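You operate a simulated robot arm through the tools that you are given. There is no shell and no other tool. Be economical: measure what you need, move in short steps, check, and stop when the job is done.

You run a simulated robot arm. Do the job below in one go: nothing can be reset, and whatever is moved stays where it is left.

TASK
Machine 3 is losing air: find the loose fitting, close it and bring the gauge back to 6 bar.
Fine: it is the blue coupling or the orange hose latch: move only the loose one. Shut the red air lever, then bleed to 0 before you touch it; shut the bleed lever before the red one opens.

It is judged by the outcome, as a careful person would: the job done as asked, and still so three seconds after it is handed in. It fails if anything else is knocked over, pushed out of place, dropped, spilled or broken.

THE ROBOT
A 6-joint arm with a two-finger gripper, on a carriage that runs on a rail from [-1.17, -0.02] to [1.17, 0.02] (x, y) and turns from -200 to 132 degrees about z. Base frame: it is fixed where the carriage stands at the start and does not move with it; the origin is on the floor, on the carriage's upright axis, x ahead of it, y to its left, z up. Lengths are in m, angles in degrees, forces in N, time in s.
With the tool pointing down near the work surface it reaches from about 0.64 to 0.88 m from the robot's upright axis, wherever it stands. Its first joint turns from -166.0 to 166.0 degrees. Places, roughly: blue hose [1.5, -0.25, 0.75]; first blue coupling [3.6, -0.5, 0.8]; first drip knob [3.3, -0.4, 0.7]; first green coupling [3.7, -0.5, 0.8]; first grey basket [4, -0.5, 0.75]; first grey hose [3.5, -0.25, 0.75]; first grey lid latch [3.8, -0.4, 0.9]; first orange hose latch [3.6, -0.3, 0.7]; first pressure knob [3.3, -0.6, 1.1]; first red lever [3.5, -0.6, 1.2]; first red lid latch [4, -0.5, 0.9]; first white lever [3.4, -0.6, 1]; green main lever [3.9, 1, 1.1]; green oil bottle [3, -0.25, 0.75]; grey oil bottle [2.75, -0.25, 0.75]; orange basket [1.5, -0.5, 0.75]. Payload 2.54 kg.
Tool frame: the origin (TCP) lies between the finger pads and is the grasp point; the fingertips stand 0.023 m ahead of it; z points along the fingers, y is the line along which they close. The gripper opens to 0.126 m. The gripper's body begins 0.082 m behind the TCP.
Orientation is that of the tool frame in the base frame, as a unit quaternion [x, y, z, w]. With the fingers straight down and closing along the base's y, the tool's x points along the base's -x, its y along +y and its z along -z.

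THE INTERFACE
- The arm moves only by the tool send_rows. Its argument "targets" is one flat list of numbers, 7 for each row, row after row: the shift along the tool's x, y, z in mm, then the turn, a rotation vector about the tool's x, y, z in degrees, then the gripper command, from -1 (shut) to 1 (fully open), values between in proportion. In form: [dx, dy, dz, ax, ay, az, fingers, dx, dy, dz, ax, ay, az, fingers, ...]. A call has 1 to 8 rows; each row shifts and turns the commanded pose from where the row before left it, along the tool's axes as they then stand. Each row takes 0.2 s and may step no farther than 0.05 m and 8.6 degrees from the row before; otherwise, or with a gripper value out of range, the whole call is refused. A pose out of reach is approached as far as the arm can. The call stops where the force on the tool passes 40 N (or 10 N more than at its start, if that is more) or the arm is blocked; 0.2 s more then pass. Each finger halts on what it meets, pressing with about 28 N; the grip force reading is that of the motor and also rises with nothing between the fingers. The clock runs only during rows and for 0.2 s after the last one: add rows that do not move to give the fingers time. The reply holds the time, the measured pose of the TCP, the force on the tool along the base axes, the opening and the grip force, in the units named above and with some noise, with the torque about the TCP (base axes, N m) and any sound that the robot's microphone picked up.
- Cameras (640 x 400 px; columns grow to the right, rows downward): "scene" is now at [0.0343, 0.1262, 1.6101]; the picture's right is [-0.79, -0.61, 0.00], its down [-0.28, 0.37, -0.88] and it looks along [0.54, -0.70, -0.47] (base axes); focal length 266 px, centre (320, 200). "wrist" rides on the gripper at [0.082, 0.014, -0.122] in the tool frame; the picture's right is [-0.17, 0.99, 0.00], its down [-0.79, -0.13, -0.60] and it looks along [-0.59, -0.10, 0.80] (tool axes); focal length 243 px, centre (320, 200). There is no depth. A picture from a camera that has moved, and an enlarged one, comes with that camera's place and axes in the base frame and with its lens.
- capture(camera): a new picture of that camera. No time passes.
- lift_body(by): slides the trunk up (or, below 0, down) by that many m; the arm and the scene camera ride with it, the base frame stays. It gives what a move gives, with no picture.
- steer(legs): drives the robot by 1 to 6 legs, each [ahead, left, turn to the left] in m, m and degrees, along the robot's own axes; the way and the turn of a leg run together, so that a leg with both is an arc; at most 1.5 m and 180 degrees a leg. The arm and the cameras ride along, it lands a little off, and it stops where it bumps. It keeps to its track: a leg is cut to what the track allows. It gives what a move gives.
- pan_tilt(pan, tilt): turns the head with the scene camera to pan (to the left, within 120 degrees either way) and tilt (down, from -29 to 69), counted from straight ahead of the robot. It gives what a move gives.
- enlarge(camera, box): a new picture of the part [left, top, right, bottom] of that camera's present view, enlarged. No time passes.
- close_job(): hands the job in; it is judged then, once.

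Work in short steps. Places have to be worked out from the pictures, the camera data and where the tool is seen: move nearer, look again, correct. Check each grasp and each placing, and mend what went wrong. You have 120 turns and 82 pictures in all, those below and enlarged ones among them. Open the gripper and draw the arm clear of the work before you hand the job in, unless the task says otherwise; then end with one line.

The tools are called after "Request:" by a JSON object that holds its "api" and its "payload". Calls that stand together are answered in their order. send_rows: Moves the arm, as the interface text tells. Its arguments: {"type":"object","properties":{"targets":{"type":"array"}},"required":["targets"]} The other tools are called the same way: lift_body (by) slides the trunk up or down; steer (legs) drives the base; pan_tilt (pan, tilt) turns the head that bears the scene camera; capture (camera) takes a picture; enlarge (camera, box) takes an enlarged picture of a part of a camera's view; close_job () hands the job in.

At the start:

```text
time: 0.0
ee_pos: [0.3624, -0.1283, 1.3934]
tcp_rot: [0.0, 1.0, 0.0, 0.0]
wrist_force: [-0.7, -0.1, 0.4]
ft_torque: [-0.01, 0.0, 0.02]
grip_width: 0.1261
grasp_force: 0.1
trunk travel left (down, up): [-0.4, 0.09]
robot x, y, heading: [0.0033, 0.0011, -0.2]
head pan, tilt: [-52.4, 27.8]
```

scene: 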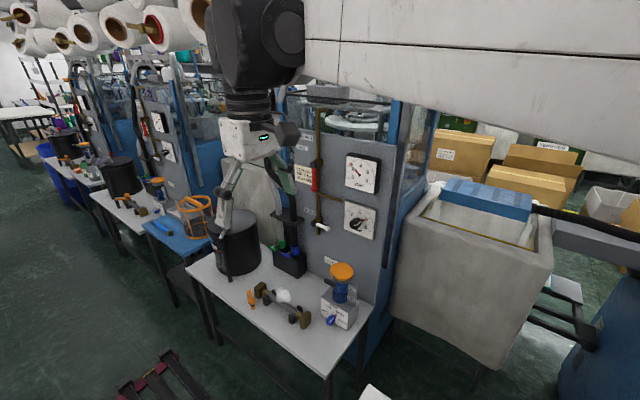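
wrist: 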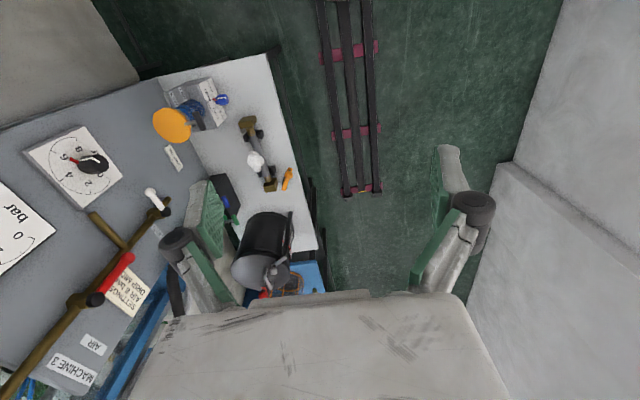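

I begin with a closer look at the machine in front, whose panel carries the "MACHINE 3" label.

Request:
{"api": "enlarge", "payload": {"camera": "scene", "box": [180, 90, 420, 240]}}

Request:
{"api": "enlarge", "payload": {"camera": "scene", "box": [180, 220, 420, 370]}}

Request:
{"api": "enlarge", "payload": {"camera": "wrist", "box": [0, 80, 320, 400]}}

```text
2.67 times, centred on (300, 165) of scene
camera zoom: at [0.0343, 0.1262, 1.6101], right [-0.79, -0.61, 0.0], down [-0.28, 0.37, -0.88], along [0.54, -0.7, -0.47], focal length 711 px, centre (373, 293)
```

zoom: 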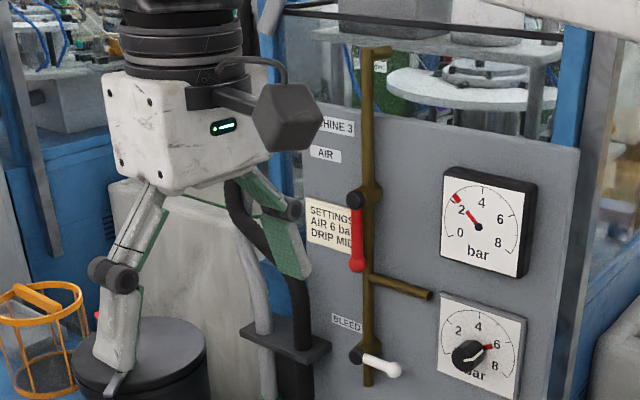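

```text
2.67 times, centred on (300, 295) of scene
camera zoom: at [0.0343, 0.1262, 1.6101], right [-0.79, -0.61, 0.0], down [-0.28, 0.37, -0.88], along [0.54, -0.7, -0.47], focal length 711 px, centre (373, -53)
```

zoom: 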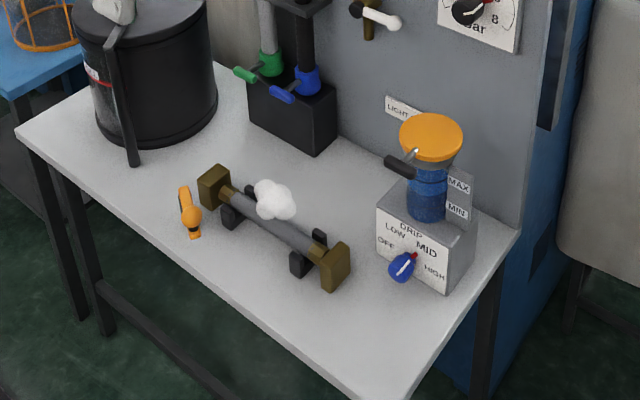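

```text
1.25 times, centred on (160, 240) of wrist
camera zoom: at [0.2815, -0.1142, 1.5166], right [0.17, 0.99, 0.0], down [0.79, -0.13, 0.6], along [0.59, -0.1, -0.8], focal length 303 px, centre (520, 150)
```

zoom: 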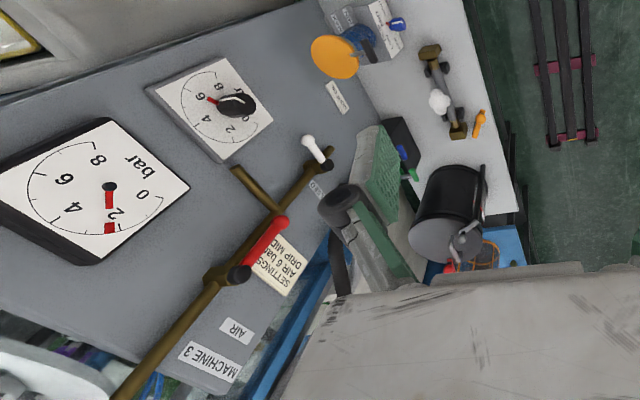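

Red lever pivot triangulates to about (0.62, -0.60, 1.26), handle hanging down (open). The white bleed lever is at about (0.62, -0.60, 1.01) with its tip toward -x, so it is closed. The gauge reads about 2 bar, and a white puff shows over the hose/latch area. I listen first, and shift the arm toward the work.

Request:
{"api": "send_rows", "payload": {"targets": [-15, -40, 0, 0, 0, 0, 1, -15, -40, 0, 0, 0, 0, 1, -15, -40, 0, 0, 0, 0, 1, -15, -40, 0, 0, 0, 0, 1, -15, -40, 0, 0, 0, 0, 1]}}

Request:
{"api": "capture", "payload": {"camera": "wrist"}}

Request:
{"api": "capture", "payload": {"camera": "scene"}}

```text
time: 1.2
ee_pos: [0.4396, -0.3309, 1.3946]
tcp_rot: [-0.001, 1.0, 0.0, 0.0]
wrist_force: [0.4, 0.5, -0.4]
ft_torque: [0.01, -0.01, 0.01]
grip_width: 0.1261
grasp_force: 0.0
trunk travel left (down, up): [-0.4, 0.09]
robot x, y, heading: [-0.0003, 0.0019, 0.0]
head pan, tilt: [-52.4, 27.8]
```

```text
76 pictures are left
camera wrist: at [0.3584, -0.3157, 1.5171], right [0.17, 0.99, 0.0], down [0.79, -0.13, 0.6], along [0.59, -0.1, -0.8], focal length 243 px, centre (320, 200)
```

wrist: 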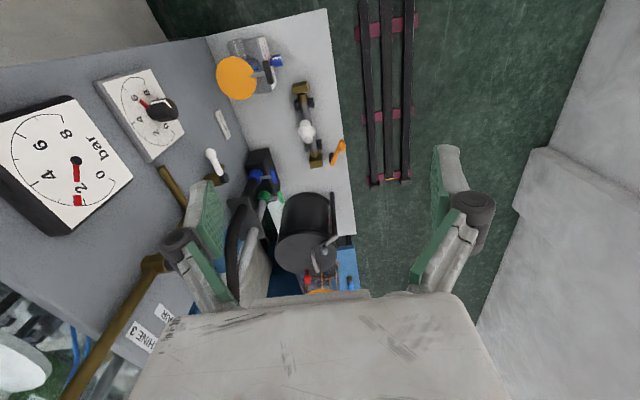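

```text
75 pictures are left
camera scene: at [0.0373, 0.1275, 1.6101], right [-0.77, -0.64, 0.0], down [-0.3, 0.36, -0.88], along [0.56, -0.68, -0.47], focal length 266 px, centre (320, 200)
```

scene: 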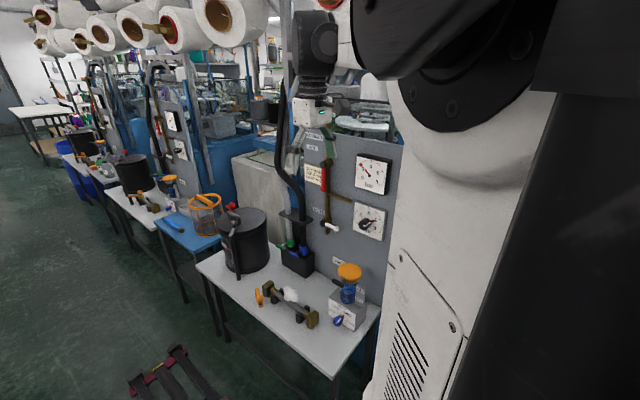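

The puff sits on the hose in both views. I enlarge the hose/latch/coupling area and compare with machine 2.

Request:
{"api": "enlarge", "payload": {"camera": "wrist", "box": [200, 50, 360, 250]}}

Request:
{"api": "enlarge", "payload": {"camera": "scene", "box": [50, 60, 210, 230]}}

Request:
{"api": "enlarge", "payload": {"camera": "scene", "box": [200, 200, 380, 340]}}

```text
2.00 times, centred on (280, 150) of wrist
camera zoom: at [0.3584, -0.3157, 1.5171], right [0.17, 0.99, 0.0], down [0.79, -0.13, 0.6], along [0.59, -0.1, -0.8], focal length 485 px, centre (400, 300)
```

zoom: 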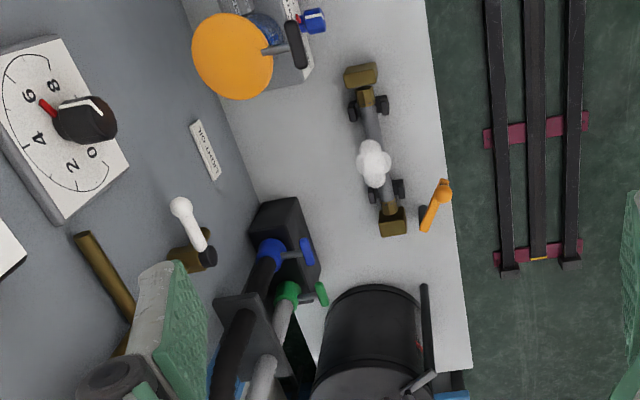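

```text
2.35 times, centred on (130, 145) of scene
camera zoom: at [0.0373, 0.1275, 1.6101], right [-0.77, -0.64, 0.0], down [-0.3, 0.36, -0.88], along [0.56, -0.68, -0.47], focal length 627 px, centre (767, 329)
```

zoom: 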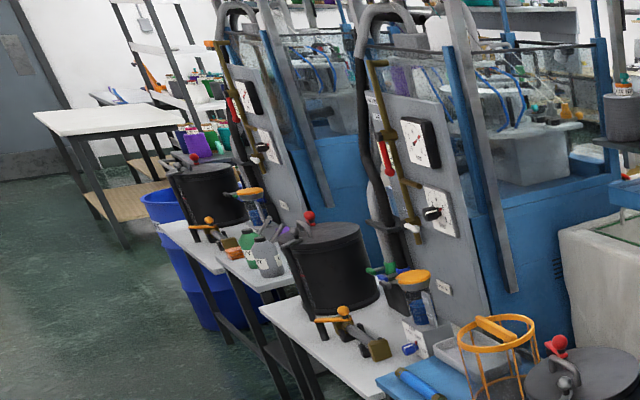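

```text
2.86 times, centred on (290, 270) of scene
camera zoom: at [0.0373, 0.1275, 1.6101], right [-0.77, -0.64, 0.0], down [-0.3, 0.36, -0.88], along [0.56, -0.68, -0.47], focal length 762 px, centre (406, 0)
```

zoom: 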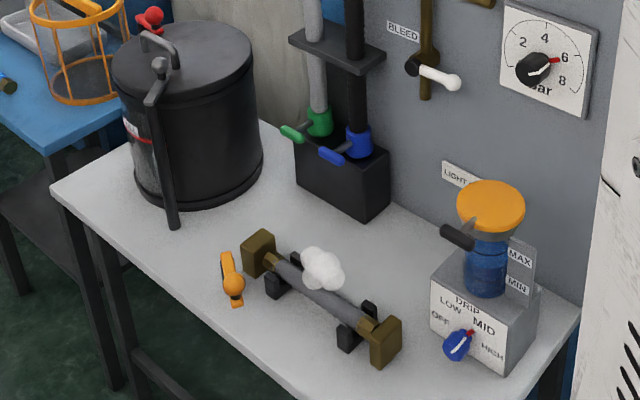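

The puff triangulates to about (0.65, -0.42, 0.73), on the hose by the latch. I lower the wrist camera for a closer look at both fittings.

Request:
{"api": "send_rows", "payload": {"targets": [10, 20, 45, 0, 0, 0, 1, 10, 20, 45, 0, 0, 0, 1, 10, 20, 45, 0, 0, 0, 1, 10, 20, 45, 0, 0, 0, 1, 10, 10, 45, 0, 0, 0, 1]}}

Request:
{"api": "capture", "payload": {"camera": "wrist"}}

```text
refused: row 1 steps farther than a row can; nothing moved
```

```text
71 pictures are left
camera wrist: at [0.3584, -0.3157, 1.5171], right [0.17, 0.99, 0.0], down [0.79, -0.13, 0.6], along [0.59, -0.1, -0.8], focal length 243 px, centre (320, 200)
```

wrist: 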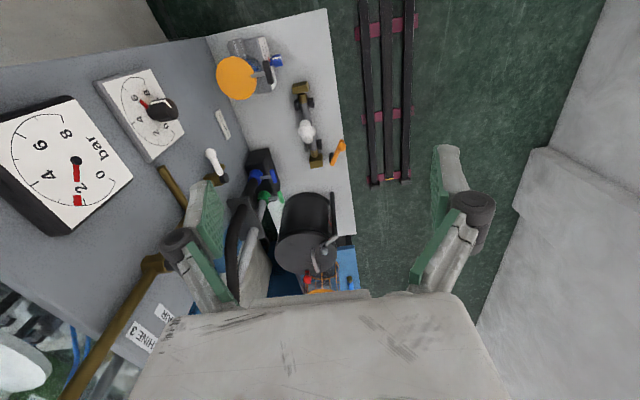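

The step was just over the limit; I repeat with smaller steps.

Request:
{"api": "send_rows", "payload": {"targets": [8, 16, 44, 0, 0, 0, 1, 8, 16, 44, 0, 0, 0, 1, 8, 16, 44, 0, 0, 0, 1, 8, 16, 44, 0, 0, 0, 1, 8, 16, 44, 0, 0, 0, 1, 8, 16, 44, 0, 0, 0, 1]}}

Request:
{"api": "capture", "payload": {"camera": "wrist"}}

```text
time: 2.6
ee_pos: [0.3907, -0.2332, 1.1294]
tcp_rot: [0.0, 1.0, 0.0, 0.0]
wrist_force: [-0.5, 0.4, 0.5]
ft_torque: [0.01, -0.02, 0.0]
grip_width: 0.1261
grasp_force: 0.0
trunk travel left (down, up): [-0.4, 0.09]
robot x, y, heading: [0.002, 0.0006, 0.2]
head pan, tilt: [-52.4, 27.8]
```

```text
70 pictures are left
camera wrist: at [0.3096, -0.2191, 1.2516], right [0.17, 0.99, 0.0], down [0.79, -0.13, 0.6], along [0.59, -0.1, -0.8], focal length 243 px, centre (320, 200)
```

wrist: 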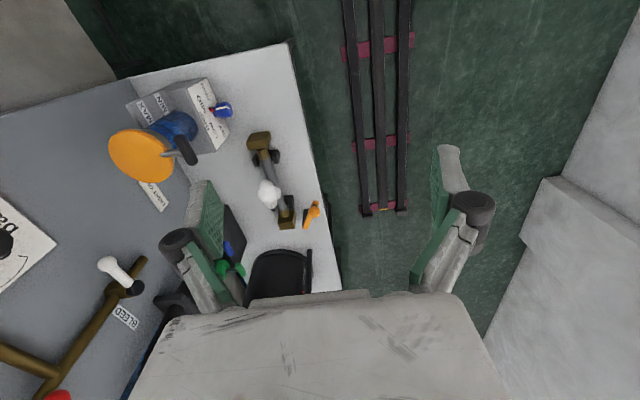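

Request:
{"api": "enlarge", "payload": {"camera": "wrist", "box": [190, 120, 350, 280]}}

Request:
{"api": "capture", "payload": {"camera": "scene"}}

```text
2.50 times, centred on (270, 200) of wrist
camera zoom: at [0.3096, -0.2191, 1.2516], right [0.17, 0.99, 0.0], down [0.79, -0.13, 0.6], along [0.59, -0.1, -0.8], focal length 606 px, centre (445, 200)
```

zoom: 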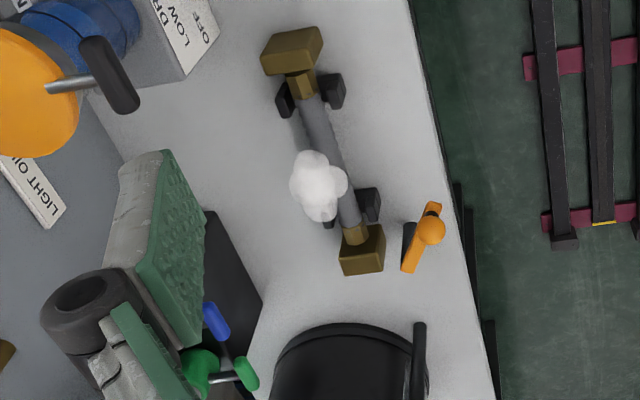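

```text
68 pictures are left
camera scene: at [0.0343, 0.1262, 1.6101], right [-0.79, -0.61, 0.0], down [-0.28, 0.37, -0.88], along [0.54, -0.7, -0.47], focal length 266 px, centre (320, 200)
```

scene: 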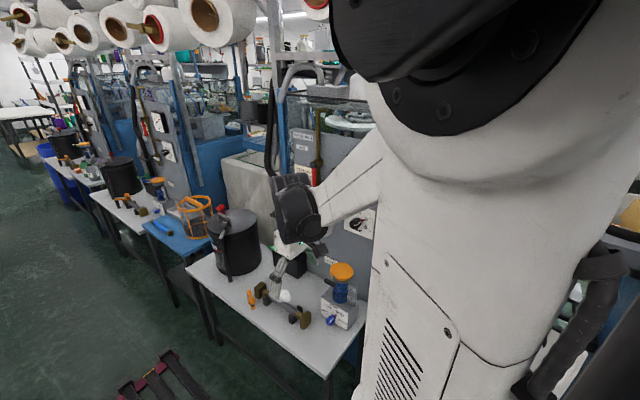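

I zoom far in on the latch here and its twin on machine 2.

Request:
{"api": "enlarge", "payload": {"camera": "scene", "box": [230, 270, 290, 320]}}

Request:
{"api": "enlarge", "payload": {"camera": "scene", "box": [110, 170, 190, 230]}}

Request:
{"api": "enlarge", "payload": {"camera": "scene", "box": [40, 130, 110, 190]}}

```text
8.00 times, centred on (260, 295) of scene
camera zoom: at [0.0343, 0.1262, 1.6101], right [-0.79, -0.61, 0.0], down [-0.28, 0.37, -0.88], along [0.54, -0.7, -0.47], focal length 2132 px, centre (800, -560)
```

zoom: 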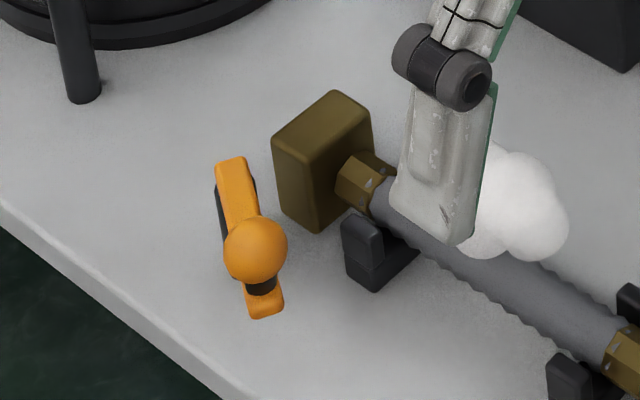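

```text
6.67 times, centred on (150, 200) of scene
camera zoom: at [0.0343, 0.1262, 1.6101], right [-0.79, -0.61, 0.0], down [-0.28, 0.37, -0.88], along [0.54, -0.7, -0.47], focal length 1777 px, centre (1453, 200)
```

zoom: 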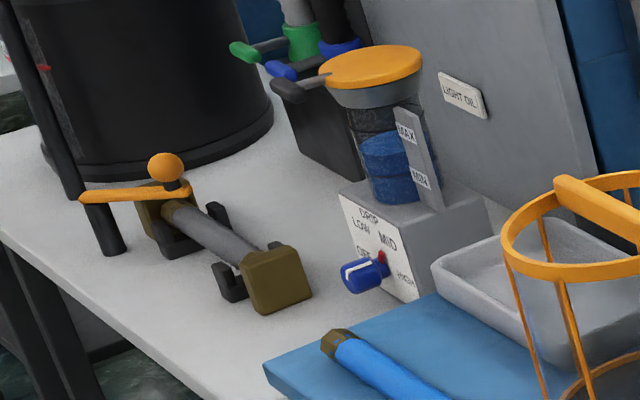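

```text
6.67 times, centred on (75, 160) of scene
camera zoom: at [0.0343, 0.1262, 1.6101], right [-0.79, -0.61, 0.0], down [-0.28, 0.37, -0.88], along [0.54, -0.7, -0.47], focal length 1777 px, centre (1953, 467)
```

zoom: 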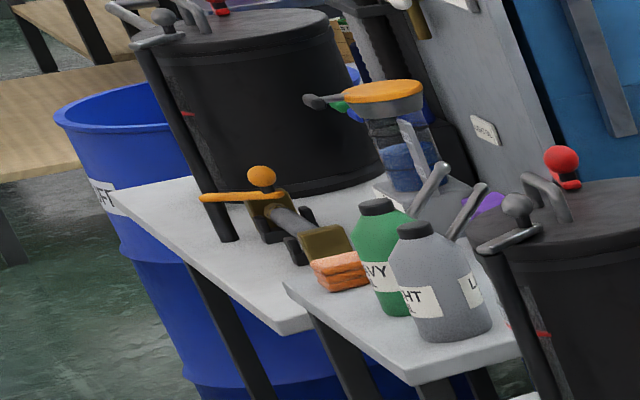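

Machines 1 and 2 have the orange latch swung over the hose block, while machine 3's is swung aside, and its blue coupling lever matches the others. So the orange latch is the loose one. Air comes first: I raise the arm and start tilting the tool horizontal to face the panel.

Request:
{"api": "send_rows", "payload": {"targets": [-10, -30, -35, 0, 0, 0, 0, -10, -30, -35, 0, 0, 0, -1, -10, -30, -35, 0, 0, 0, -1, -10, -30, -35, 0, 0, 0, -1, 0, 0, 0, 8.5, 0, 0, -1, 0, 0, 0, 8.5, 0, 0, -1, 0, 0, 0, 8.5, 0, 0, -1, 0, 0, 0, 8.5, 0, 0, -1]}}

Request:
{"api": "send_rows", "payload": {"targets": [0, 0, 0, 8.5, 0, 0, -1, 0, 0, 0, 8.5, 0, 0, -1, 0, 0, 0, 8.5, 0, 0, -1, 0, 0, 0, 8.5, 0, 0, -1, 0, 0, 0, 8.5, 0, 0, -1, 0, 0, 0, 8.5, 0, 0, -1, 0, 0, 0, 5, 0, 0, -1]}}

Request:
{"api": "capture", "payload": {"camera": "wrist"}}

Request:
{"api": "capture", "payload": {"camera": "scene"}}

```text
time: 4.4
ee_pos: [0.4307, -0.3547, 1.2703]
tcp_rot: [-0.001, 0.956, -0.293, 0.0]
wrist_force: [-0.8, -0.4, -0.4]
ft_torque: [0.02, 0.0, 0.01]
grip_width: 0.0
grasp_force: 29.0
trunk travel left (down, up): [-0.4, 0.09]
robot x, y, heading: [0.0016, -0.0002, -0.1]
head pan, tilt: [-52.4, 27.8]
```

```text
time: 6.0
ee_pos: [0.4302, -0.3523, 1.2694]
tcp_rot: [0.001, -0.706, 0.708, 0.001]
wrist_force: [-0.4, 0.1, 0.0]
ft_torque: [0.03, -0.02, 0.02]
grip_width: 0.0002
grasp_force: 28.0
trunk travel left (down, up): [-0.4, 0.09]
robot x, y, heading: [-0.0008, -0.001, -0.1]
head pan, tilt: [-52.4, 27.8]
```

```text
64 pictures are left
camera wrist: at [0.3488, -0.23, 1.2564], right [0.17, 0.0, -0.99], down [0.79, 0.6, 0.13], along [0.59, -0.8, 0.1], focal length 243 px, centre (320, 200)
```

wrist: 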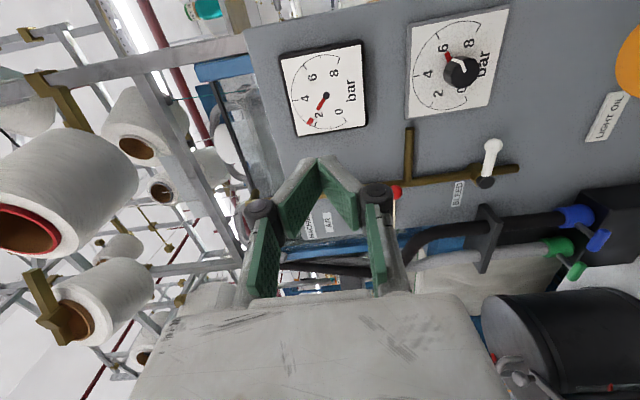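

```text
63 pictures are left
camera scene: at [0.0346, 0.1261, 1.6101], right [-0.79, -0.61, 0.0], down [-0.28, 0.37, -0.88], along [0.54, -0.7, -0.47], focal length 266 px, centre (320, 200)
```

scene: 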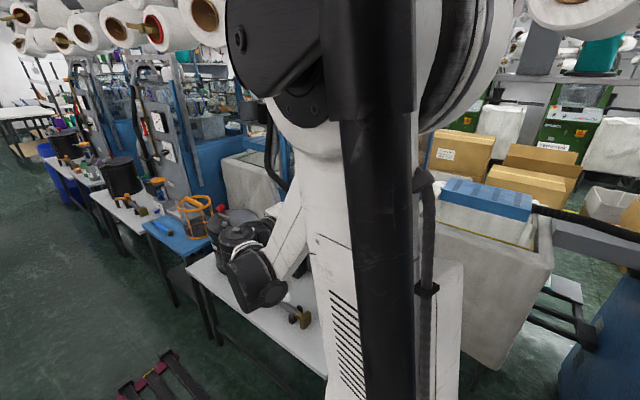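

The tool now faces the panel. The red handle tip is at about (0.605, -0.58, 1.17), and the hoses stay at x ≥ 0.70. I move the closed fingers to the +x side of the handle, still short of the panel.

Request:
{"api": "send_rows", "payload": {"targets": [-36, 13, 24, 0, 0, 0, -1, -36, 13, 24, 0, 0, 0, -1, -36, 13, 24, 0, 0, 0, -1, -36, 13, 24, 0, 0, 0, -1, -36, 13, 24, 0, 0, 0, -1, -36, 13, 24, 0, 0, 0, -1]}}

Request:
{"api": "capture", "payload": {"camera": "wrist"}}

```text
time: 7.4
ee_pos: [0.648, -0.4995, 1.1926]
tcp_rot: [-0.001, 0.707, -0.707, 0.0]
wrist_force: [-0.2, 0.5, -0.1]
ft_torque: [0.03, -0.02, 0.01]
grip_width: 0.0001
grasp_force: 28.1
trunk travel left (down, up): [-0.4, 0.09]
robot x, y, heading: [0.0012, -0.0034, -0.1]
head pan, tilt: [-52.4, 27.8]
```

```text
62 pictures are left
camera wrist: at [0.5671, -0.3766, 1.1783], right [0.17, 0.0, -0.99], down [0.79, 0.6, 0.13], along [0.59, -0.8, 0.1], focal length 243 px, centre (320, 200)
```

wrist: 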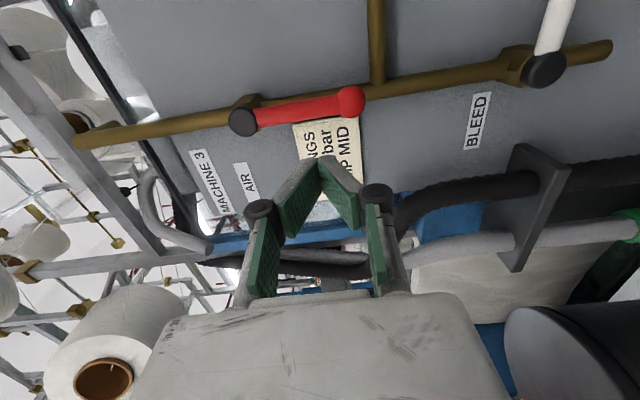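

The handle is at x≈0.627, y≈-0.59, with its tip at z≈1.16. I shift 10 mm more to +x and advance 60 mm.

Request:
{"api": "send_rows", "payload": {"targets": [-10, 0, 0, 0, 0, 0, -1, 0, 0, 20, 0, 0, 0, -1, 0, 0, 20, 0, 0, 0, -1, 0, 0, 20, 0, 0, 0, -1]}}

Request:
{"api": "capture", "payload": {"camera": "wrist"}}

```text
time: 8.4
ee_pos: [0.6569, -0.5564, 1.192]
tcp_rot: [0.0, 0.708, -0.707, 0.0]
wrist_force: [-0.2, 0.5, 0.2]
ft_torque: [0.03, -0.02, 0.01]
grip_width: 0.0
grasp_force: 28.2
trunk travel left (down, up): [-0.4, 0.09]
robot x, y, heading: [-0.0034, 0.0001, -0.3]
head pan, tilt: [-52.4, 27.8]
```

```text
61 pictures are left
camera wrist: at [0.5758, -0.4355, 1.1782], right [0.17, 0.0, -0.99], down [0.79, 0.6, 0.13], along [0.59, -0.8, 0.1], focal length 243 px, centre (320, 200)
```

wrist: 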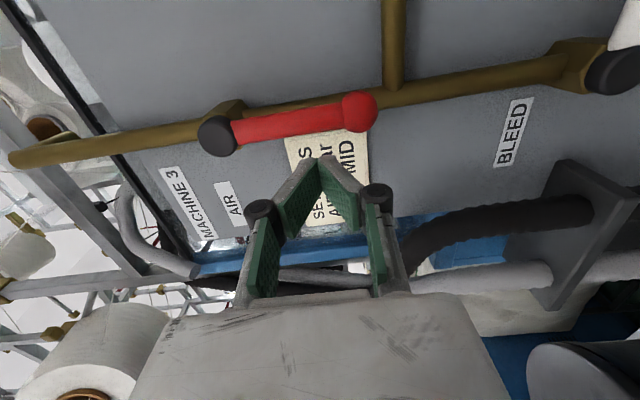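

The lever plane is about y -0.58. I advance 13 mm more so the fingertips overlap the handle, then push it a first bit toward -x, watching the force.

Request:
{"api": "send_rows", "payload": {"targets": [0, 0, 13, 0, 0, 0, -1, 10, 2, 0, 0, 0, 0, -1, 10, 2, 0, 0, 0, 0, -1, 13, 1, 0, 0, 0, 0, -1]}}

Request:
{"api": "capture", "payload": {"camera": "wrist"}}

```text
time: 9.4
ee_pos: [0.6235, -0.5699, 1.1872]
tcp_rot: [0.0, -0.707, 0.708, -0.001]
wrist_force: [-0.3, -1.1, 0.1]
ft_torque: [0.01, 0.01, 0.02]
grip_width: 0.0
grasp_force: 27.7
trunk travel left (down, up): [-0.4, 0.09]
robot x, y, heading: [-0.0003, -0.0003, -0.1]
head pan, tilt: [-52.4, 27.8]
```

```text
60 pictures are left
camera wrist: at [0.5426, -0.4479, 1.1744], right [0.17, 0.0, -0.99], down [0.79, 0.6, 0.13], along [0.59, -0.8, 0.1], focal length 243 px, centre (320, 200)
```

wrist: 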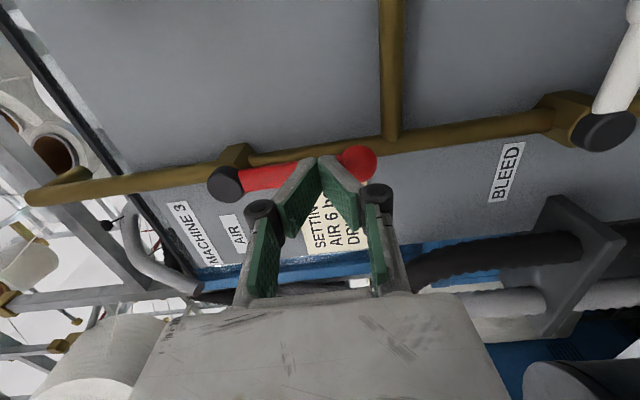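

The handle hasn't moved: re-triangulated, the lever plane is y≈-0.606, x≈0.630, so my fingers slid in front of it. I go back to +x, go 26 mm deeper, and push again.

Request:
{"api": "send_rows", "payload": {"targets": [-20, 0, -5, 0, 0, 0, -1, -20, 0, 0, 0, 0, 0, -1, 0, 0, 15, 0, 0, 0, -1, 0, 0, 15, 0, 0, 0, -1, 10, 0, 0, 0, 0, 0, -1, 10, 0, 0, 0, 0, 0, -1, 12, 0, 0, 0, 0, 0, -1]}}

Request:
{"api": "capture", "payload": {"camera": "wrist"}}

```text
time: 10.9
ee_pos: [0.6511, -0.5937, 1.1866]
tcp_rot: [0.007, -0.707, 0.708, -0.006]
wrist_force: [12.9, -4.7, 0.2]
ft_torque: [0.12, 0.03, 0.23]
grip_width: 0.0061
grasp_force: 28.1
trunk travel left (down, up): [-0.4, 0.09]
robot x, y, heading: [0.0016, 0.0006, 0.1]
head pan, tilt: [-52.4, 27.8]
stopped in row 7: the force on the tool passed its limit at 49 N (the readings are from after the stop); the commanded pose is now the measured one
```

```text
59 pictures are left
camera wrist: at [0.5675, -0.4718, 1.1731], right [0.16, 0.0, -0.99], down [0.78, 0.61, 0.13], along [0.6, -0.79, 0.1], focal length 243 px, centre (320, 200)
```

wrist: 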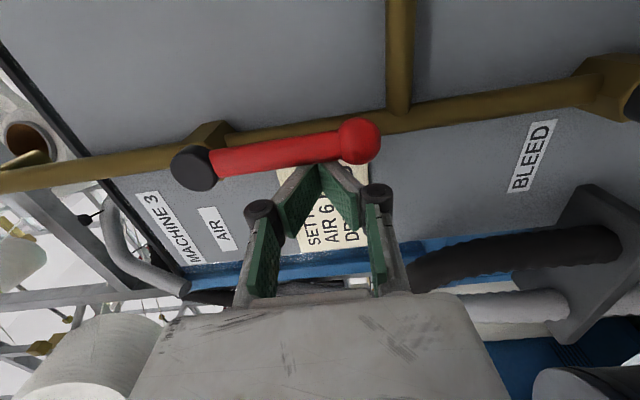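

It held firm at 49 N toward -x, so that looks like a stop and the lever should turn toward +x. I go round to its -x side and try gently that way.

Request:
{"api": "send_rows", "payload": {"targets": [-6, 0, 0, 0, 0, 0, -1, 0, 0, -40, 0, 0, 0, -1, 30, 0, 0, 0, 0, 0, -1, 34, 0, 0, 0, 0, 0, -1, 0, 0, 20, 0, 0, 0, -1, 0, 0, 20, 0, 0, 0, -1, -10, 0, 0, 0, 0, 0, -1]}}

Request:
{"api": "send_rows", "payload": {"targets": [-8, 0, 0, 0, 0, 0, -1, -8, 0, 0, 0, 0, 0, -1, -6, 0, 0, 0, 0, 0, -1]}}

Request:
{"api": "capture", "payload": {"camera": "wrist"}}

```text
time: 12.5
ee_pos: [0.5967, -0.5949, 1.1844]
tcp_rot: [0.005, -0.706, 0.708, -0.003]
wrist_force: [0.0, 0.2, 0.1]
ft_torque: [-0.01, 0.02, 0.0]
grip_width: 0.0
grasp_force: 28.3
trunk travel left (down, up): [-0.4, 0.09]
robot x, y, heading: [0.0034, -0.0024, -0.1]
head pan, tilt: [-52.4, 27.8]
```

```text
time: 13.3
ee_pos: [0.6204, -0.5941, 1.1875]
tcp_rot: [-0.005, 0.707, -0.707, 0.003]
wrist_force: [-0.6, 0.6, -0.7]
ft_torque: [0.03, -0.06, 0.0]
grip_width: 0.0
grasp_force: 28.5
trunk travel left (down, up): [-0.4, 0.09]
robot x, y, heading: [-0.0017, 0.0009, 0.3]
head pan, tilt: [-52.4, 27.8]
```

```text
58 pictures are left
camera wrist: at [0.5376, -0.4724, 1.1745], right [0.16, 0.0, -0.99], down [0.78, 0.61, 0.13], along [0.6, -0.79, 0.1], focal length 243 px, centre (320, 200)
```

wrist: 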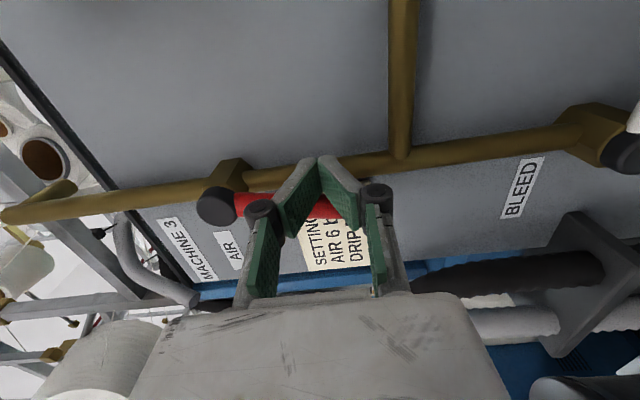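

The handle follows easily toward +x. I continue along its arc up to about 60°.

Request:
{"api": "send_rows", "payload": {"targets": [-14, -1, 0, 0, 0, 0, -1, -12, -3, 0, 0, 0, 0, -1, -13, -3, 0, 0, 0, 0, -1, -11, -7, 0, 0, 0, 0, -1, -10, -7, 0, 0, 0, 0, -1]}}

Request:
{"api": "capture", "payload": {"camera": "wrist"}}

```text
time: 14.5
ee_pos: [0.6823, -0.5938, 1.2089]
tcp_rot: [0.005, -0.707, 0.708, -0.004]
wrist_force: [-0.1, 1.0, -1.5]
ft_torque: [-0.01, -0.02, 0.0]
grip_width: 0.0002
grasp_force: 28.4
trunk travel left (down, up): [-0.4, 0.09]
robot x, y, heading: [0.0026, 0.0012, -0.0]
head pan, tilt: [-52.4, 27.8]
```

```text
57 pictures are left
camera wrist: at [0.5984, -0.4712, 1.1955], right [0.16, 0.0, -0.99], down [0.78, 0.61, 0.13], along [0.6, -0.79, 0.1], focal length 243 px, centre (320, 200)
```

wrist: 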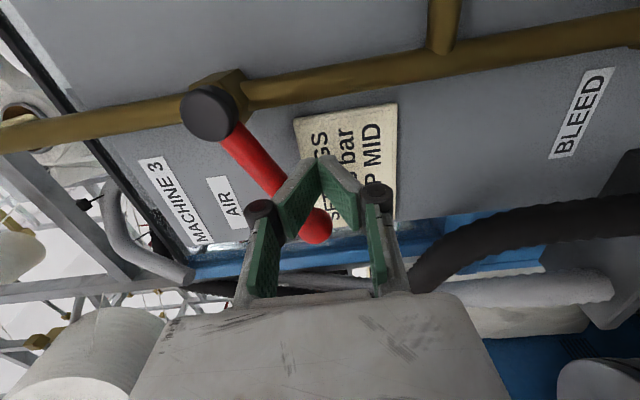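

The handle has swung about 60°. I continue to the horizontal and press up to the stop.

Request:
{"api": "send_rows", "payload": {"targets": [-7, -10, 0, 0, 0, 0, -1, -6, -10, 0, 0, 0, 0, -1, -3, -12, 0, 0, 0, 0, -1, 0, -8, 0, 0, 0, 0, -1, 2, -8, 0, 0, 0, 0, -1]}}

Request:
{"api": "capture", "payload": {"camera": "wrist"}}

```text
time: 15.4
ee_pos: [0.6983, -0.5923, 1.2367]
tcp_rot: [-0.003, 0.71, -0.704, 0.006]
wrist_force: [-1.5, 0.3, -19.1]
ft_torque: [0.18, -0.02, 0.04]
grip_width: 0.0
grasp_force: 28.6
trunk travel left (down, up): [-0.4, 0.09]
robot x, y, heading: [0.0011, -0.0032, -0.0]
head pan, tilt: [-52.4, 27.8]
stopped in row 4: the force on the tool passed its limit at 52 N (the readings are from after the stop); the commanded pose is now the measured one
```

```text
56 pictures are left
camera wrist: at [0.6145, -0.4707, 1.2258], right [0.17, 0.01, -0.99], down [0.78, 0.61, 0.14], along [0.6, -0.8, 0.09], focal length 243 px, centre (320, 200)
```

wrist: 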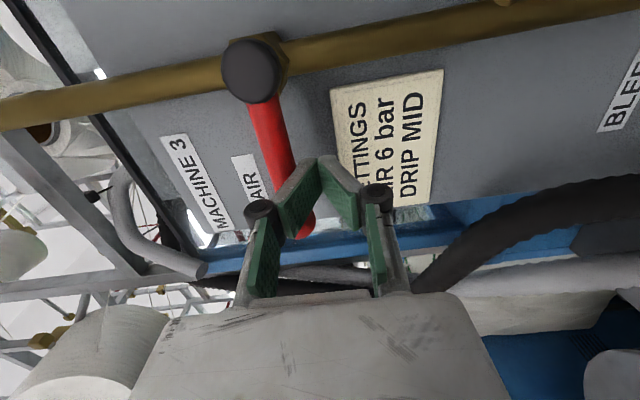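

The red lever is crosswise at its stop (closed). I back out and check the gauge and the arm's clearance from the scene camera.

Request:
{"api": "send_rows", "payload": {"targets": [0, 5, 0, 0, 0, 0, -1, 0, 3, -32, 0, 0, 0, -1, 0, 0, -40, 0, 0, 0, -1, 40, 10, 0, 0, 0, 0, -1, 40, 20, 0, 0, 0, 0, -1, 30, 30, 0, 0, 0, 0, -1]}}

Request:
{"api": "capture", "payload": {"camera": "wrist"}}

Request:
{"api": "capture", "payload": {"camera": "scene"}}

```text
time: 16.9
ee_pos: [0.5841, -0.5234, 1.1714]
tcp_rot: [-0.004, 0.709, -0.706, 0.004]
wrist_force: [-0.7, 0.8, 0.4]
ft_torque: [0.0, 0.03, 0.03]
grip_width: 0.0001
grasp_force: 28.8
trunk travel left (down, up): [-0.4, 0.09]
robot x, y, heading: [-0.0027, 0.0009, 0.0]
head pan, tilt: [-52.4, 27.8]
```

```text
55 pictures are left
camera wrist: at [0.5019, -0.4008, 1.1588], right [0.17, 0.01, -0.99], down [0.78, 0.61, 0.14], along [0.6, -0.8, 0.1], focal length 243 px, centre (320, 200)
```

wrist: 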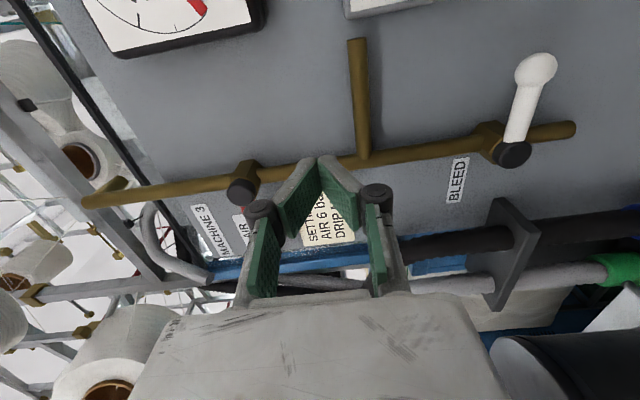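

```text
54 pictures are left
camera scene: at [0.0345, 0.1265, 1.61], right [-0.79, -0.61, 0.0], down [-0.29, 0.37, -0.88], along [0.54, -0.7, -0.47], focal length 266 px, centre (320, 200)
```

scene: 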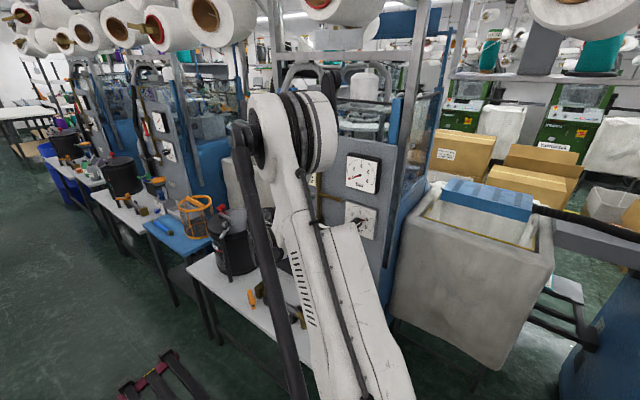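

The white bleed handle is at (0.636→0.56, -0.606, 1.00). I lower the tool to just above it, staying out from the panel, and check clearances.

Request:
{"api": "send_rows", "payload": {"targets": [0, 34, 0, 0, 0, 0, -1, 0, 34, 0, 0, 0, 0, -1, 0, 34, 0, 0, 0, 0, -1, 0, 34, 0, 0, 0, 0, -1]}}

Request:
{"api": "capture", "payload": {"camera": "wrist"}}

Request:
{"api": "capture", "payload": {"camera": "scene"}}

```text
time: 17.9
ee_pos: [0.585, -0.5186, 1.0368]
tcp_rot: [-0.003, 0.709, -0.705, 0.004]
wrist_force: [-0.6, -0.2, 0.0]
ft_torque: [0.0, 0.01, 0.01]
grip_width: 0.0
grasp_force: 28.7
trunk travel left (down, up): [-0.4, 0.09]
robot x, y, heading: [-0.0043, 0.0023, 0.3]
head pan, tilt: [-52.4, 27.8]
```

```text
53 pictures are left
camera wrist: at [0.5025, -0.3981, 1.0248], right [0.17, 0.01, -0.99], down [0.78, 0.61, 0.14], along [0.6, -0.8, 0.1], focal length 243 px, centre (320, 200)
```

wrist: 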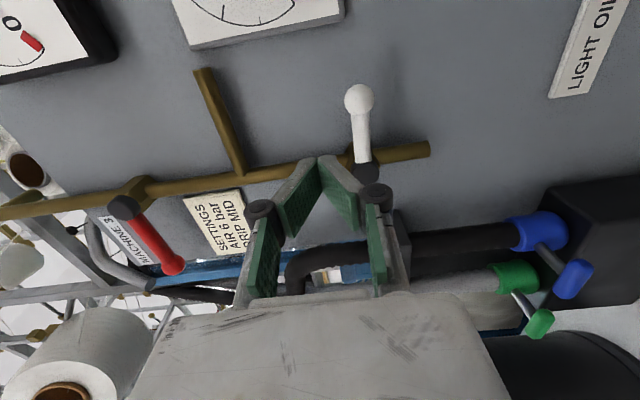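

```text
52 pictures are left
camera scene: at [0.0346, 0.1263, 1.61], right [-0.79, -0.61, 0.0], down [-0.29, 0.37, -0.88], along [0.54, -0.7, -0.47], focal length 266 px, centre (320, 200)
```

scene: 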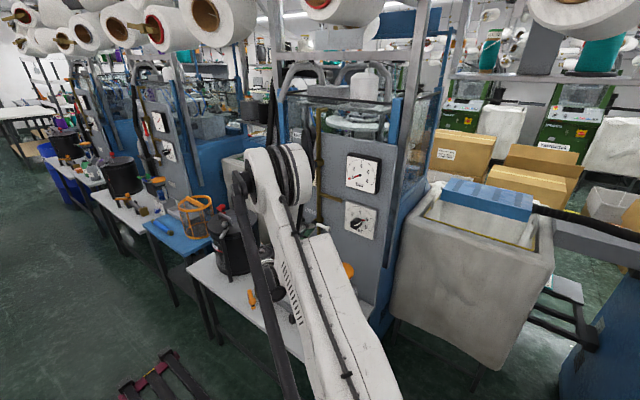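

Now advance to the lever plane and press the handle down a little, watching force.

Request:
{"api": "send_rows", "payload": {"targets": [0, 0, 26, 0, 0, 0, -1, 0, 0, 26, 0, 0, 0, -1, 0, 0, 25, 0, 0, 0, -1, 2, 9, 0, 0, 0, 0, -1, 2, 10, 0, 0, 0, 0, -1, 2, 10, 0, 0, 0, 0, -1, 0, 10, 0, 0, 0, 0, -1]}}

Request:
{"api": "capture", "payload": {"camera": "wrist"}}

```text
time: 19.4
ee_pos: [0.5806, -0.597, 0.9971]
tcp_rot: [-0.003, 0.709, -0.705, 0.004]
wrist_force: [0.0, 0.3, -0.3]
ft_torque: [0.0, 0.0, -0.01]
grip_width: 0.0003
grasp_force: 28.2
trunk travel left (down, up): [-0.4, 0.09]
robot x, y, heading: [0.0009, -0.0003, 0.3]
head pan, tilt: [-52.4, 27.8]
```

```text
51 pictures are left
camera wrist: at [0.4975, -0.4755, 0.9843], right [0.17, 0.01, -0.99], down [0.78, 0.61, 0.14], along [0.6, -0.8, 0.1], focal length 243 px, centre (320, 200)
```

wrist: 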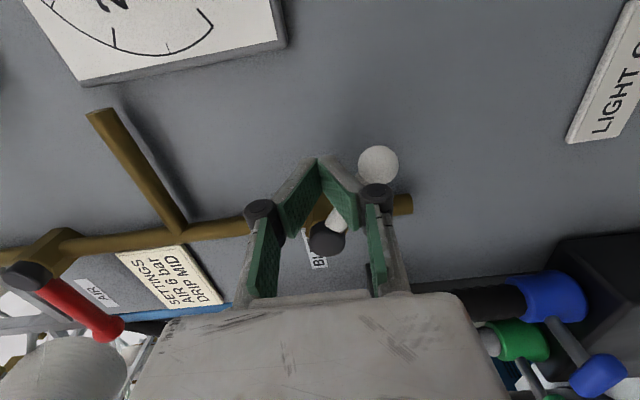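

It turns downward. I continue along the arc to the stop.

Request:
{"api": "send_rows", "payload": {"targets": [0, 12, 0, 0, 0, 0, -1, -4, 12, 0, 0, 0, 0, -1, -6, 12, 0, 0, 0, 0, -1, -11, 9, 0, 0, 0, 0, -1, -11, 7, 0, 0, 0, 0, -1, -9, 2, 0, 0, 0, 0, -1, -8, 0, 0, 0, 0, 0, -1, -6, 0, 0, 0, 0, 0, -1]}}

Request:
{"api": "capture", "payload": {"camera": "wrist"}}

Request:
{"api": "enlarge", "payload": {"camera": "scene", "box": [280, 110, 400, 240]}}

```text
time: 20.8
ee_pos: [0.607, -0.5994, 0.946]
tcp_rot: [0.002, 0.708, -0.706, 0.0]
wrist_force: [-16.7, 5.0, 2.4]
ft_torque: [0.08, 0.2, -0.07]
grip_width: 0.0
grasp_force: 27.8
trunk travel left (down, up): [-0.4, 0.09]
robot x, y, heading: [-0.002, -0.0003, -0.1]
head pan, tilt: [-52.4, 27.8]
stopped in row 6: the force on the tool passed its limit at 46 N (the readings are from after the stop); the commanded pose is now the measured one
```

```text
50 pictures are left
camera wrist: at [0.5269, -0.4768, 0.9329], right [0.17, 0.0, -0.99], down [0.79, 0.59, 0.14], along [0.59, -0.8, 0.1], focal length 243 px, centre (320, 200)
```

wrist: 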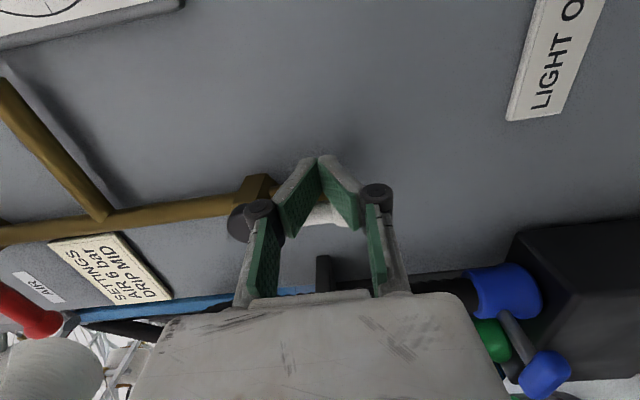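

```text
3.08 times, centred on (340, 175) of scene
camera zoom: at [0.0322, 0.1268, 1.61], right [-0.79, -0.61, 0.0], down [-0.28, 0.37, -0.88], along [0.54, -0.7, -0.47], focal length 820 px, centre (258, 277)
```

zoom: 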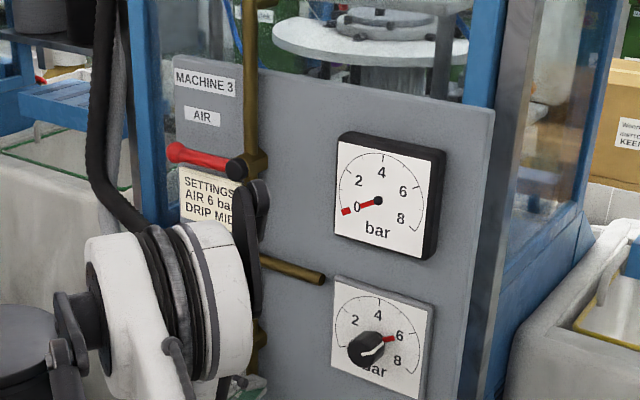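

The gauge reads 0 with the red lever shut and the bleed open. I back out, rise, and turn the tool downward for the latch.

Request:
{"api": "send_rows", "payload": {"targets": [8, 0, 0, 0, 0, 0, -1, 0, 0, -40, 0, 0, 0, -1, 0, 0, -40, 0, 0, 0, -1, 0, -25, -40, 0, 0, 0, -1, 0, -40, -20, 0, 0, 0, -1, 0, -45, 0, 0, 0, 0, -1, 0, -45, 0, 0, 0, 0, -1, 0, -45, -10, 0, 0, 0, -1]}}

Request:
{"api": "send_rows", "payload": {"targets": [0, 0, 0, -8.5, 0, 0, -1, 0, 0, 0, -8.5, 0, 0, -1, 0, 0, 0, -8.5, 0, 0, -1, 0, 0, 0, -8.5, 0, 0, -1, 0, 0, 0, -8.5, 0, 0, -1, 0, 0, 0, -8.5, 0, 0, -1, 0, 0, 0, -8.5, 0, 0, -1, 0, 0, 0, -8.5, 0, 0, -1]}}

Request:
{"api": "send_rows", "payload": {"targets": [0, 0, 0, -8.5, 0, 0, -1, 0, 0, 0, -8.5, 0, 0, -1, 0, 0, 0, -5, 0, 0, -1]}}

Request:
{"api": "capture", "payload": {"camera": "wrist"}}

Request:
{"api": "capture", "payload": {"camera": "scene"}}

```text
time: 22.6
ee_pos: [0.5999, -0.4511, 1.1452]
tcp_rot: [0.001, 0.709, -0.706, 0.0]
wrist_force: [0.4, -0.1, 0.0]
ft_torque: [-0.02, -0.02, -0.02]
grip_width: 0.0003
grasp_force: 28.2
trunk travel left (down, up): [-0.4, 0.09]
robot x, y, heading: [-0.0009, 0.0032, 0.0]
head pan, tilt: [-52.4, 27.8]
```

```text
time: 24.4
ee_pos: [0.6034, -0.4496, 1.1442]
tcp_rot: [0.0, 0.982, -0.188, 0.001]
wrist_force: [0.3, 0.1, 0.0]
ft_torque: [-0.01, 0.05, -0.05]
grip_width: 0.0001
grasp_force: 27.9
trunk travel left (down, up): [-0.4, 0.09]
robot x, y, heading: [-0.0003, -0.0034, -0.0]
head pan, tilt: [-52.4, 27.8]
```

```text
time: 25.2
ee_pos: [0.6043, -0.4509, 1.1463]
tcp_rot: [0.0, 1.0, 0.002, 0.001]
wrist_force: [0.8, 1.0, 0.1]
ft_torque: [0.01, 0.01, 0.02]
grip_width: 0.0
grasp_force: 28.9
trunk travel left (down, up): [-0.4, 0.09]
robot x, y, heading: [-0.0017, -0.0003, -0.1]
head pan, tilt: [-52.4, 27.8]
```

```text
48 pictures are left
camera wrist: at [0.5222, -0.4364, 1.2682], right [0.16, 0.99, 0.0], down [0.79, -0.14, 0.6], along [0.59, -0.09, -0.8], focal length 243 px, centre (320, 200)
```

wrist: 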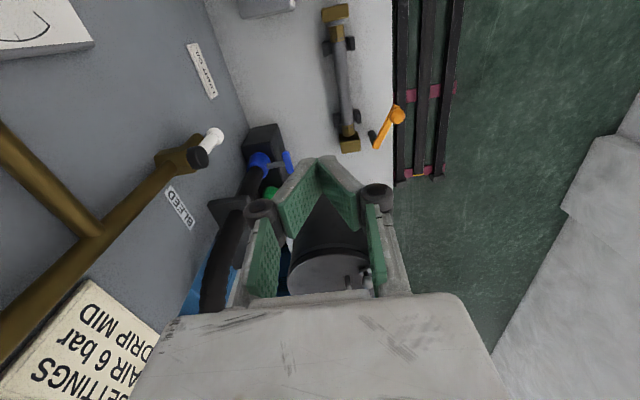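

```text
47 pictures are left
camera scene: at [0.0342, 0.126, 1.6101], right [-0.79, -0.61, 0.0], down [-0.28, 0.37, -0.88], along [0.54, -0.7, -0.47], focal length 266 px, centre (320, 200)
```

scene: 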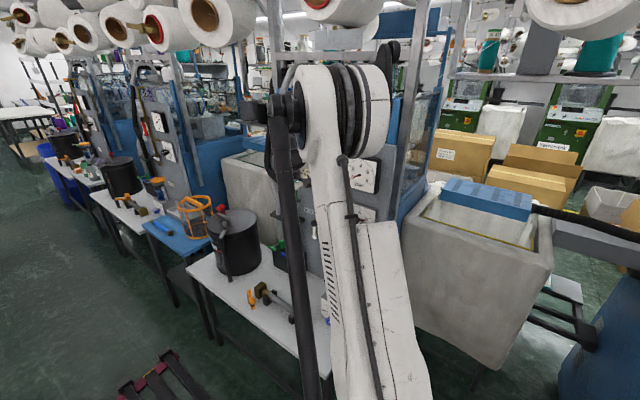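

The puff is gone. I zoom in on the latch to place it.

Request:
{"api": "enlarge", "payload": {"camera": "wrist", "box": [310, 80, 430, 180]}}

Request:
{"api": "enlarge", "payload": {"camera": "scene", "box": [225, 265, 305, 325]}}

```text
4.00 times, centred on (370, 130) of wrist
camera zoom: at [0.5222, -0.4364, 1.2682], right [0.16, 0.99, 0.0], down [0.79, -0.14, 0.6], along [0.59, -0.09, -0.8], focal length 970 px, centre (120, 480)
```

zoom: 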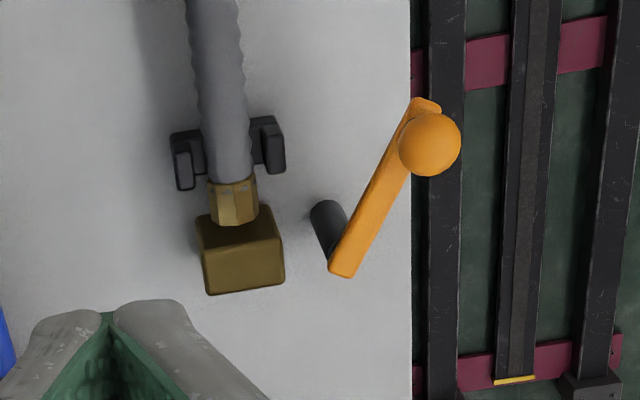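

```text
6.67 times, centred on (265, 295) of scene
camera zoom: at [0.0342, 0.126, 1.6101], right [-0.79, -0.61, 0.0], down [-0.28, 0.37, -0.88], along [0.54, -0.7, -0.47], focal length 1777 px, centre (687, -433)
```

zoom: 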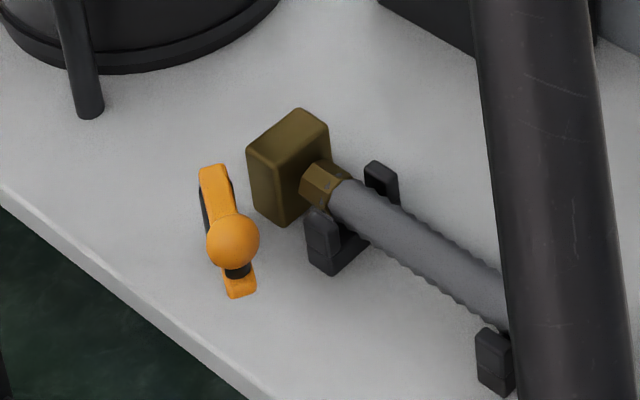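

The ball knob triangulates to (0.708, -0.302, 0.760), the latch pivot to about (0.777, -0.341), and the hose block to about (0.755, -0.40, top 0.735). I'll push the knob toward the block from its +y/+x side, so I move above that side and go partway down.

Request:
{"api": "send_rows", "payload": {"targets": [-25, 37, 10, 0, 0, 0, -1, -25, 37, 10, 0, 0, 0, -1, -25, 37, 10, 0, 0, 0, -1, -25, 37, 10, 0, 0, 0, -1, -24, 37, 10, 0, 0, 0, -1, 0, 0, 48, 0, 0, 0, -1, 0, 0, 48, 0, 0, 0, -1, 0, 0, 48, 0, 0, 0, -1]}}

Request:
{"api": "send_rows", "payload": {"targets": [0, 0, 48, 0, 0, 0, -1, 0, 0, 48, 0, 0, 0, -1]}}

Request:
{"api": "capture", "payload": {"camera": "wrist"}}

Request:
{"api": "capture", "payload": {"camera": "scene"}}

```text
time: 27.0
ee_pos: [0.7219, -0.2659, 0.9495]
tcp_rot: [0.0, 1.0, 0.002, 0.002]
wrist_force: [0.1, 0.6, -0.8]
ft_torque: [-0.05, -0.01, 0.01]
grip_width: 0.0
grasp_force: 28.0
trunk travel left (down, up): [-0.4, 0.09]
robot x, y, heading: [0.0021, -0.0039, -0.0]
head pan, tilt: [-52.4, 27.8]
```

```text
time: 27.6
ee_pos: [0.7243, -0.2666, 0.8523]
tcp_rot: [0.0, 1.0, 0.001, 0.001]
wrist_force: [-0.6, 0.4, -0.1]
ft_torque: [0.01, -0.03, 0.03]
grip_width: 0.0
grasp_force: 27.9
trunk travel left (down, up): [-0.4, 0.09]
robot x, y, heading: [0.001, 0.0013, 0.2]
head pan, tilt: [-52.4, 27.8]
```

```text
44 pictures are left
camera wrist: at [0.6424, -0.2522, 0.9741], right [0.17, 0.99, 0.0], down [0.79, -0.13, 0.6], along [0.59, -0.1, -0.8], focal length 243 px, centre (320, 200)
```

wrist: 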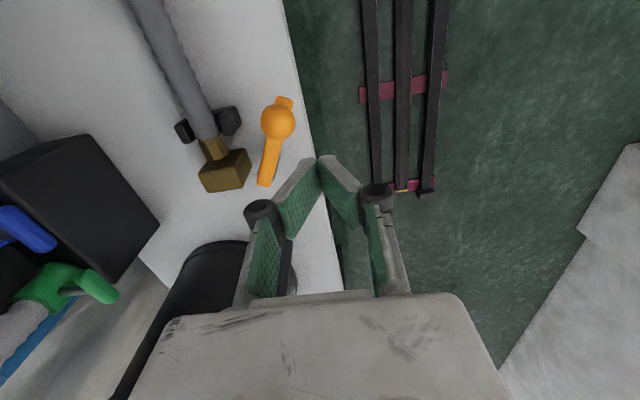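

```text
43 pictures are left
camera scene: at [0.0346, 0.126, 1.61], right [-0.79, -0.61, 0.0], down [-0.29, 0.37, -0.88], along [0.54, -0.7, -0.47], focal length 266 px, centre (320, 200)
```

scene: 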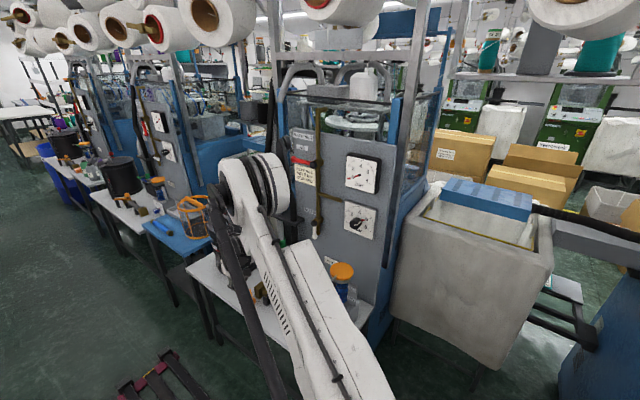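

The knob position is confirmed. I descend so the fingertips sit at z≈0.749, beside the ball and above hose and block, and begin the push.

Request:
{"api": "send_rows", "payload": {"targets": [0, 0, 40, 0, 0, 0, -1, 0, 0, 40, 0, 0, 0, -1, 0, -9, 0, 0, 0, 0, -1, 9, -10, 0, 0, 0, 0, -1, 9, -11, 0, 0, 0, 0, -1]}}

Request:
{"api": "capture", "payload": {"camera": "wrist"}}

```text
time: 28.8
ee_pos: [0.7094, -0.2952, 0.7755]
tcp_rot: [0.001, 1.0, 0.002, 0.001]
wrist_force: [-0.4, -0.1, 0.3]
ft_torque: [-0.02, -0.02, 0.0]
grip_width: 0.0001
grasp_force: 27.9
trunk travel left (down, up): [-0.4, 0.09]
robot x, y, heading: [-0.0027, 0.0008, -0.0]
head pan, tilt: [-52.4, 27.8]
```

```text
42 pictures are left
camera wrist: at [0.6278, -0.2809, 0.8977], right [0.17, 0.99, 0.0], down [0.79, -0.13, 0.6], along [0.59, -0.1, -0.8], focal length 243 px, centre (320, 200)
```

wrist: 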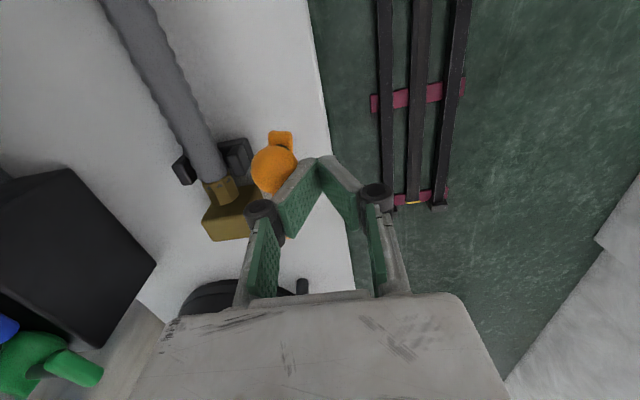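

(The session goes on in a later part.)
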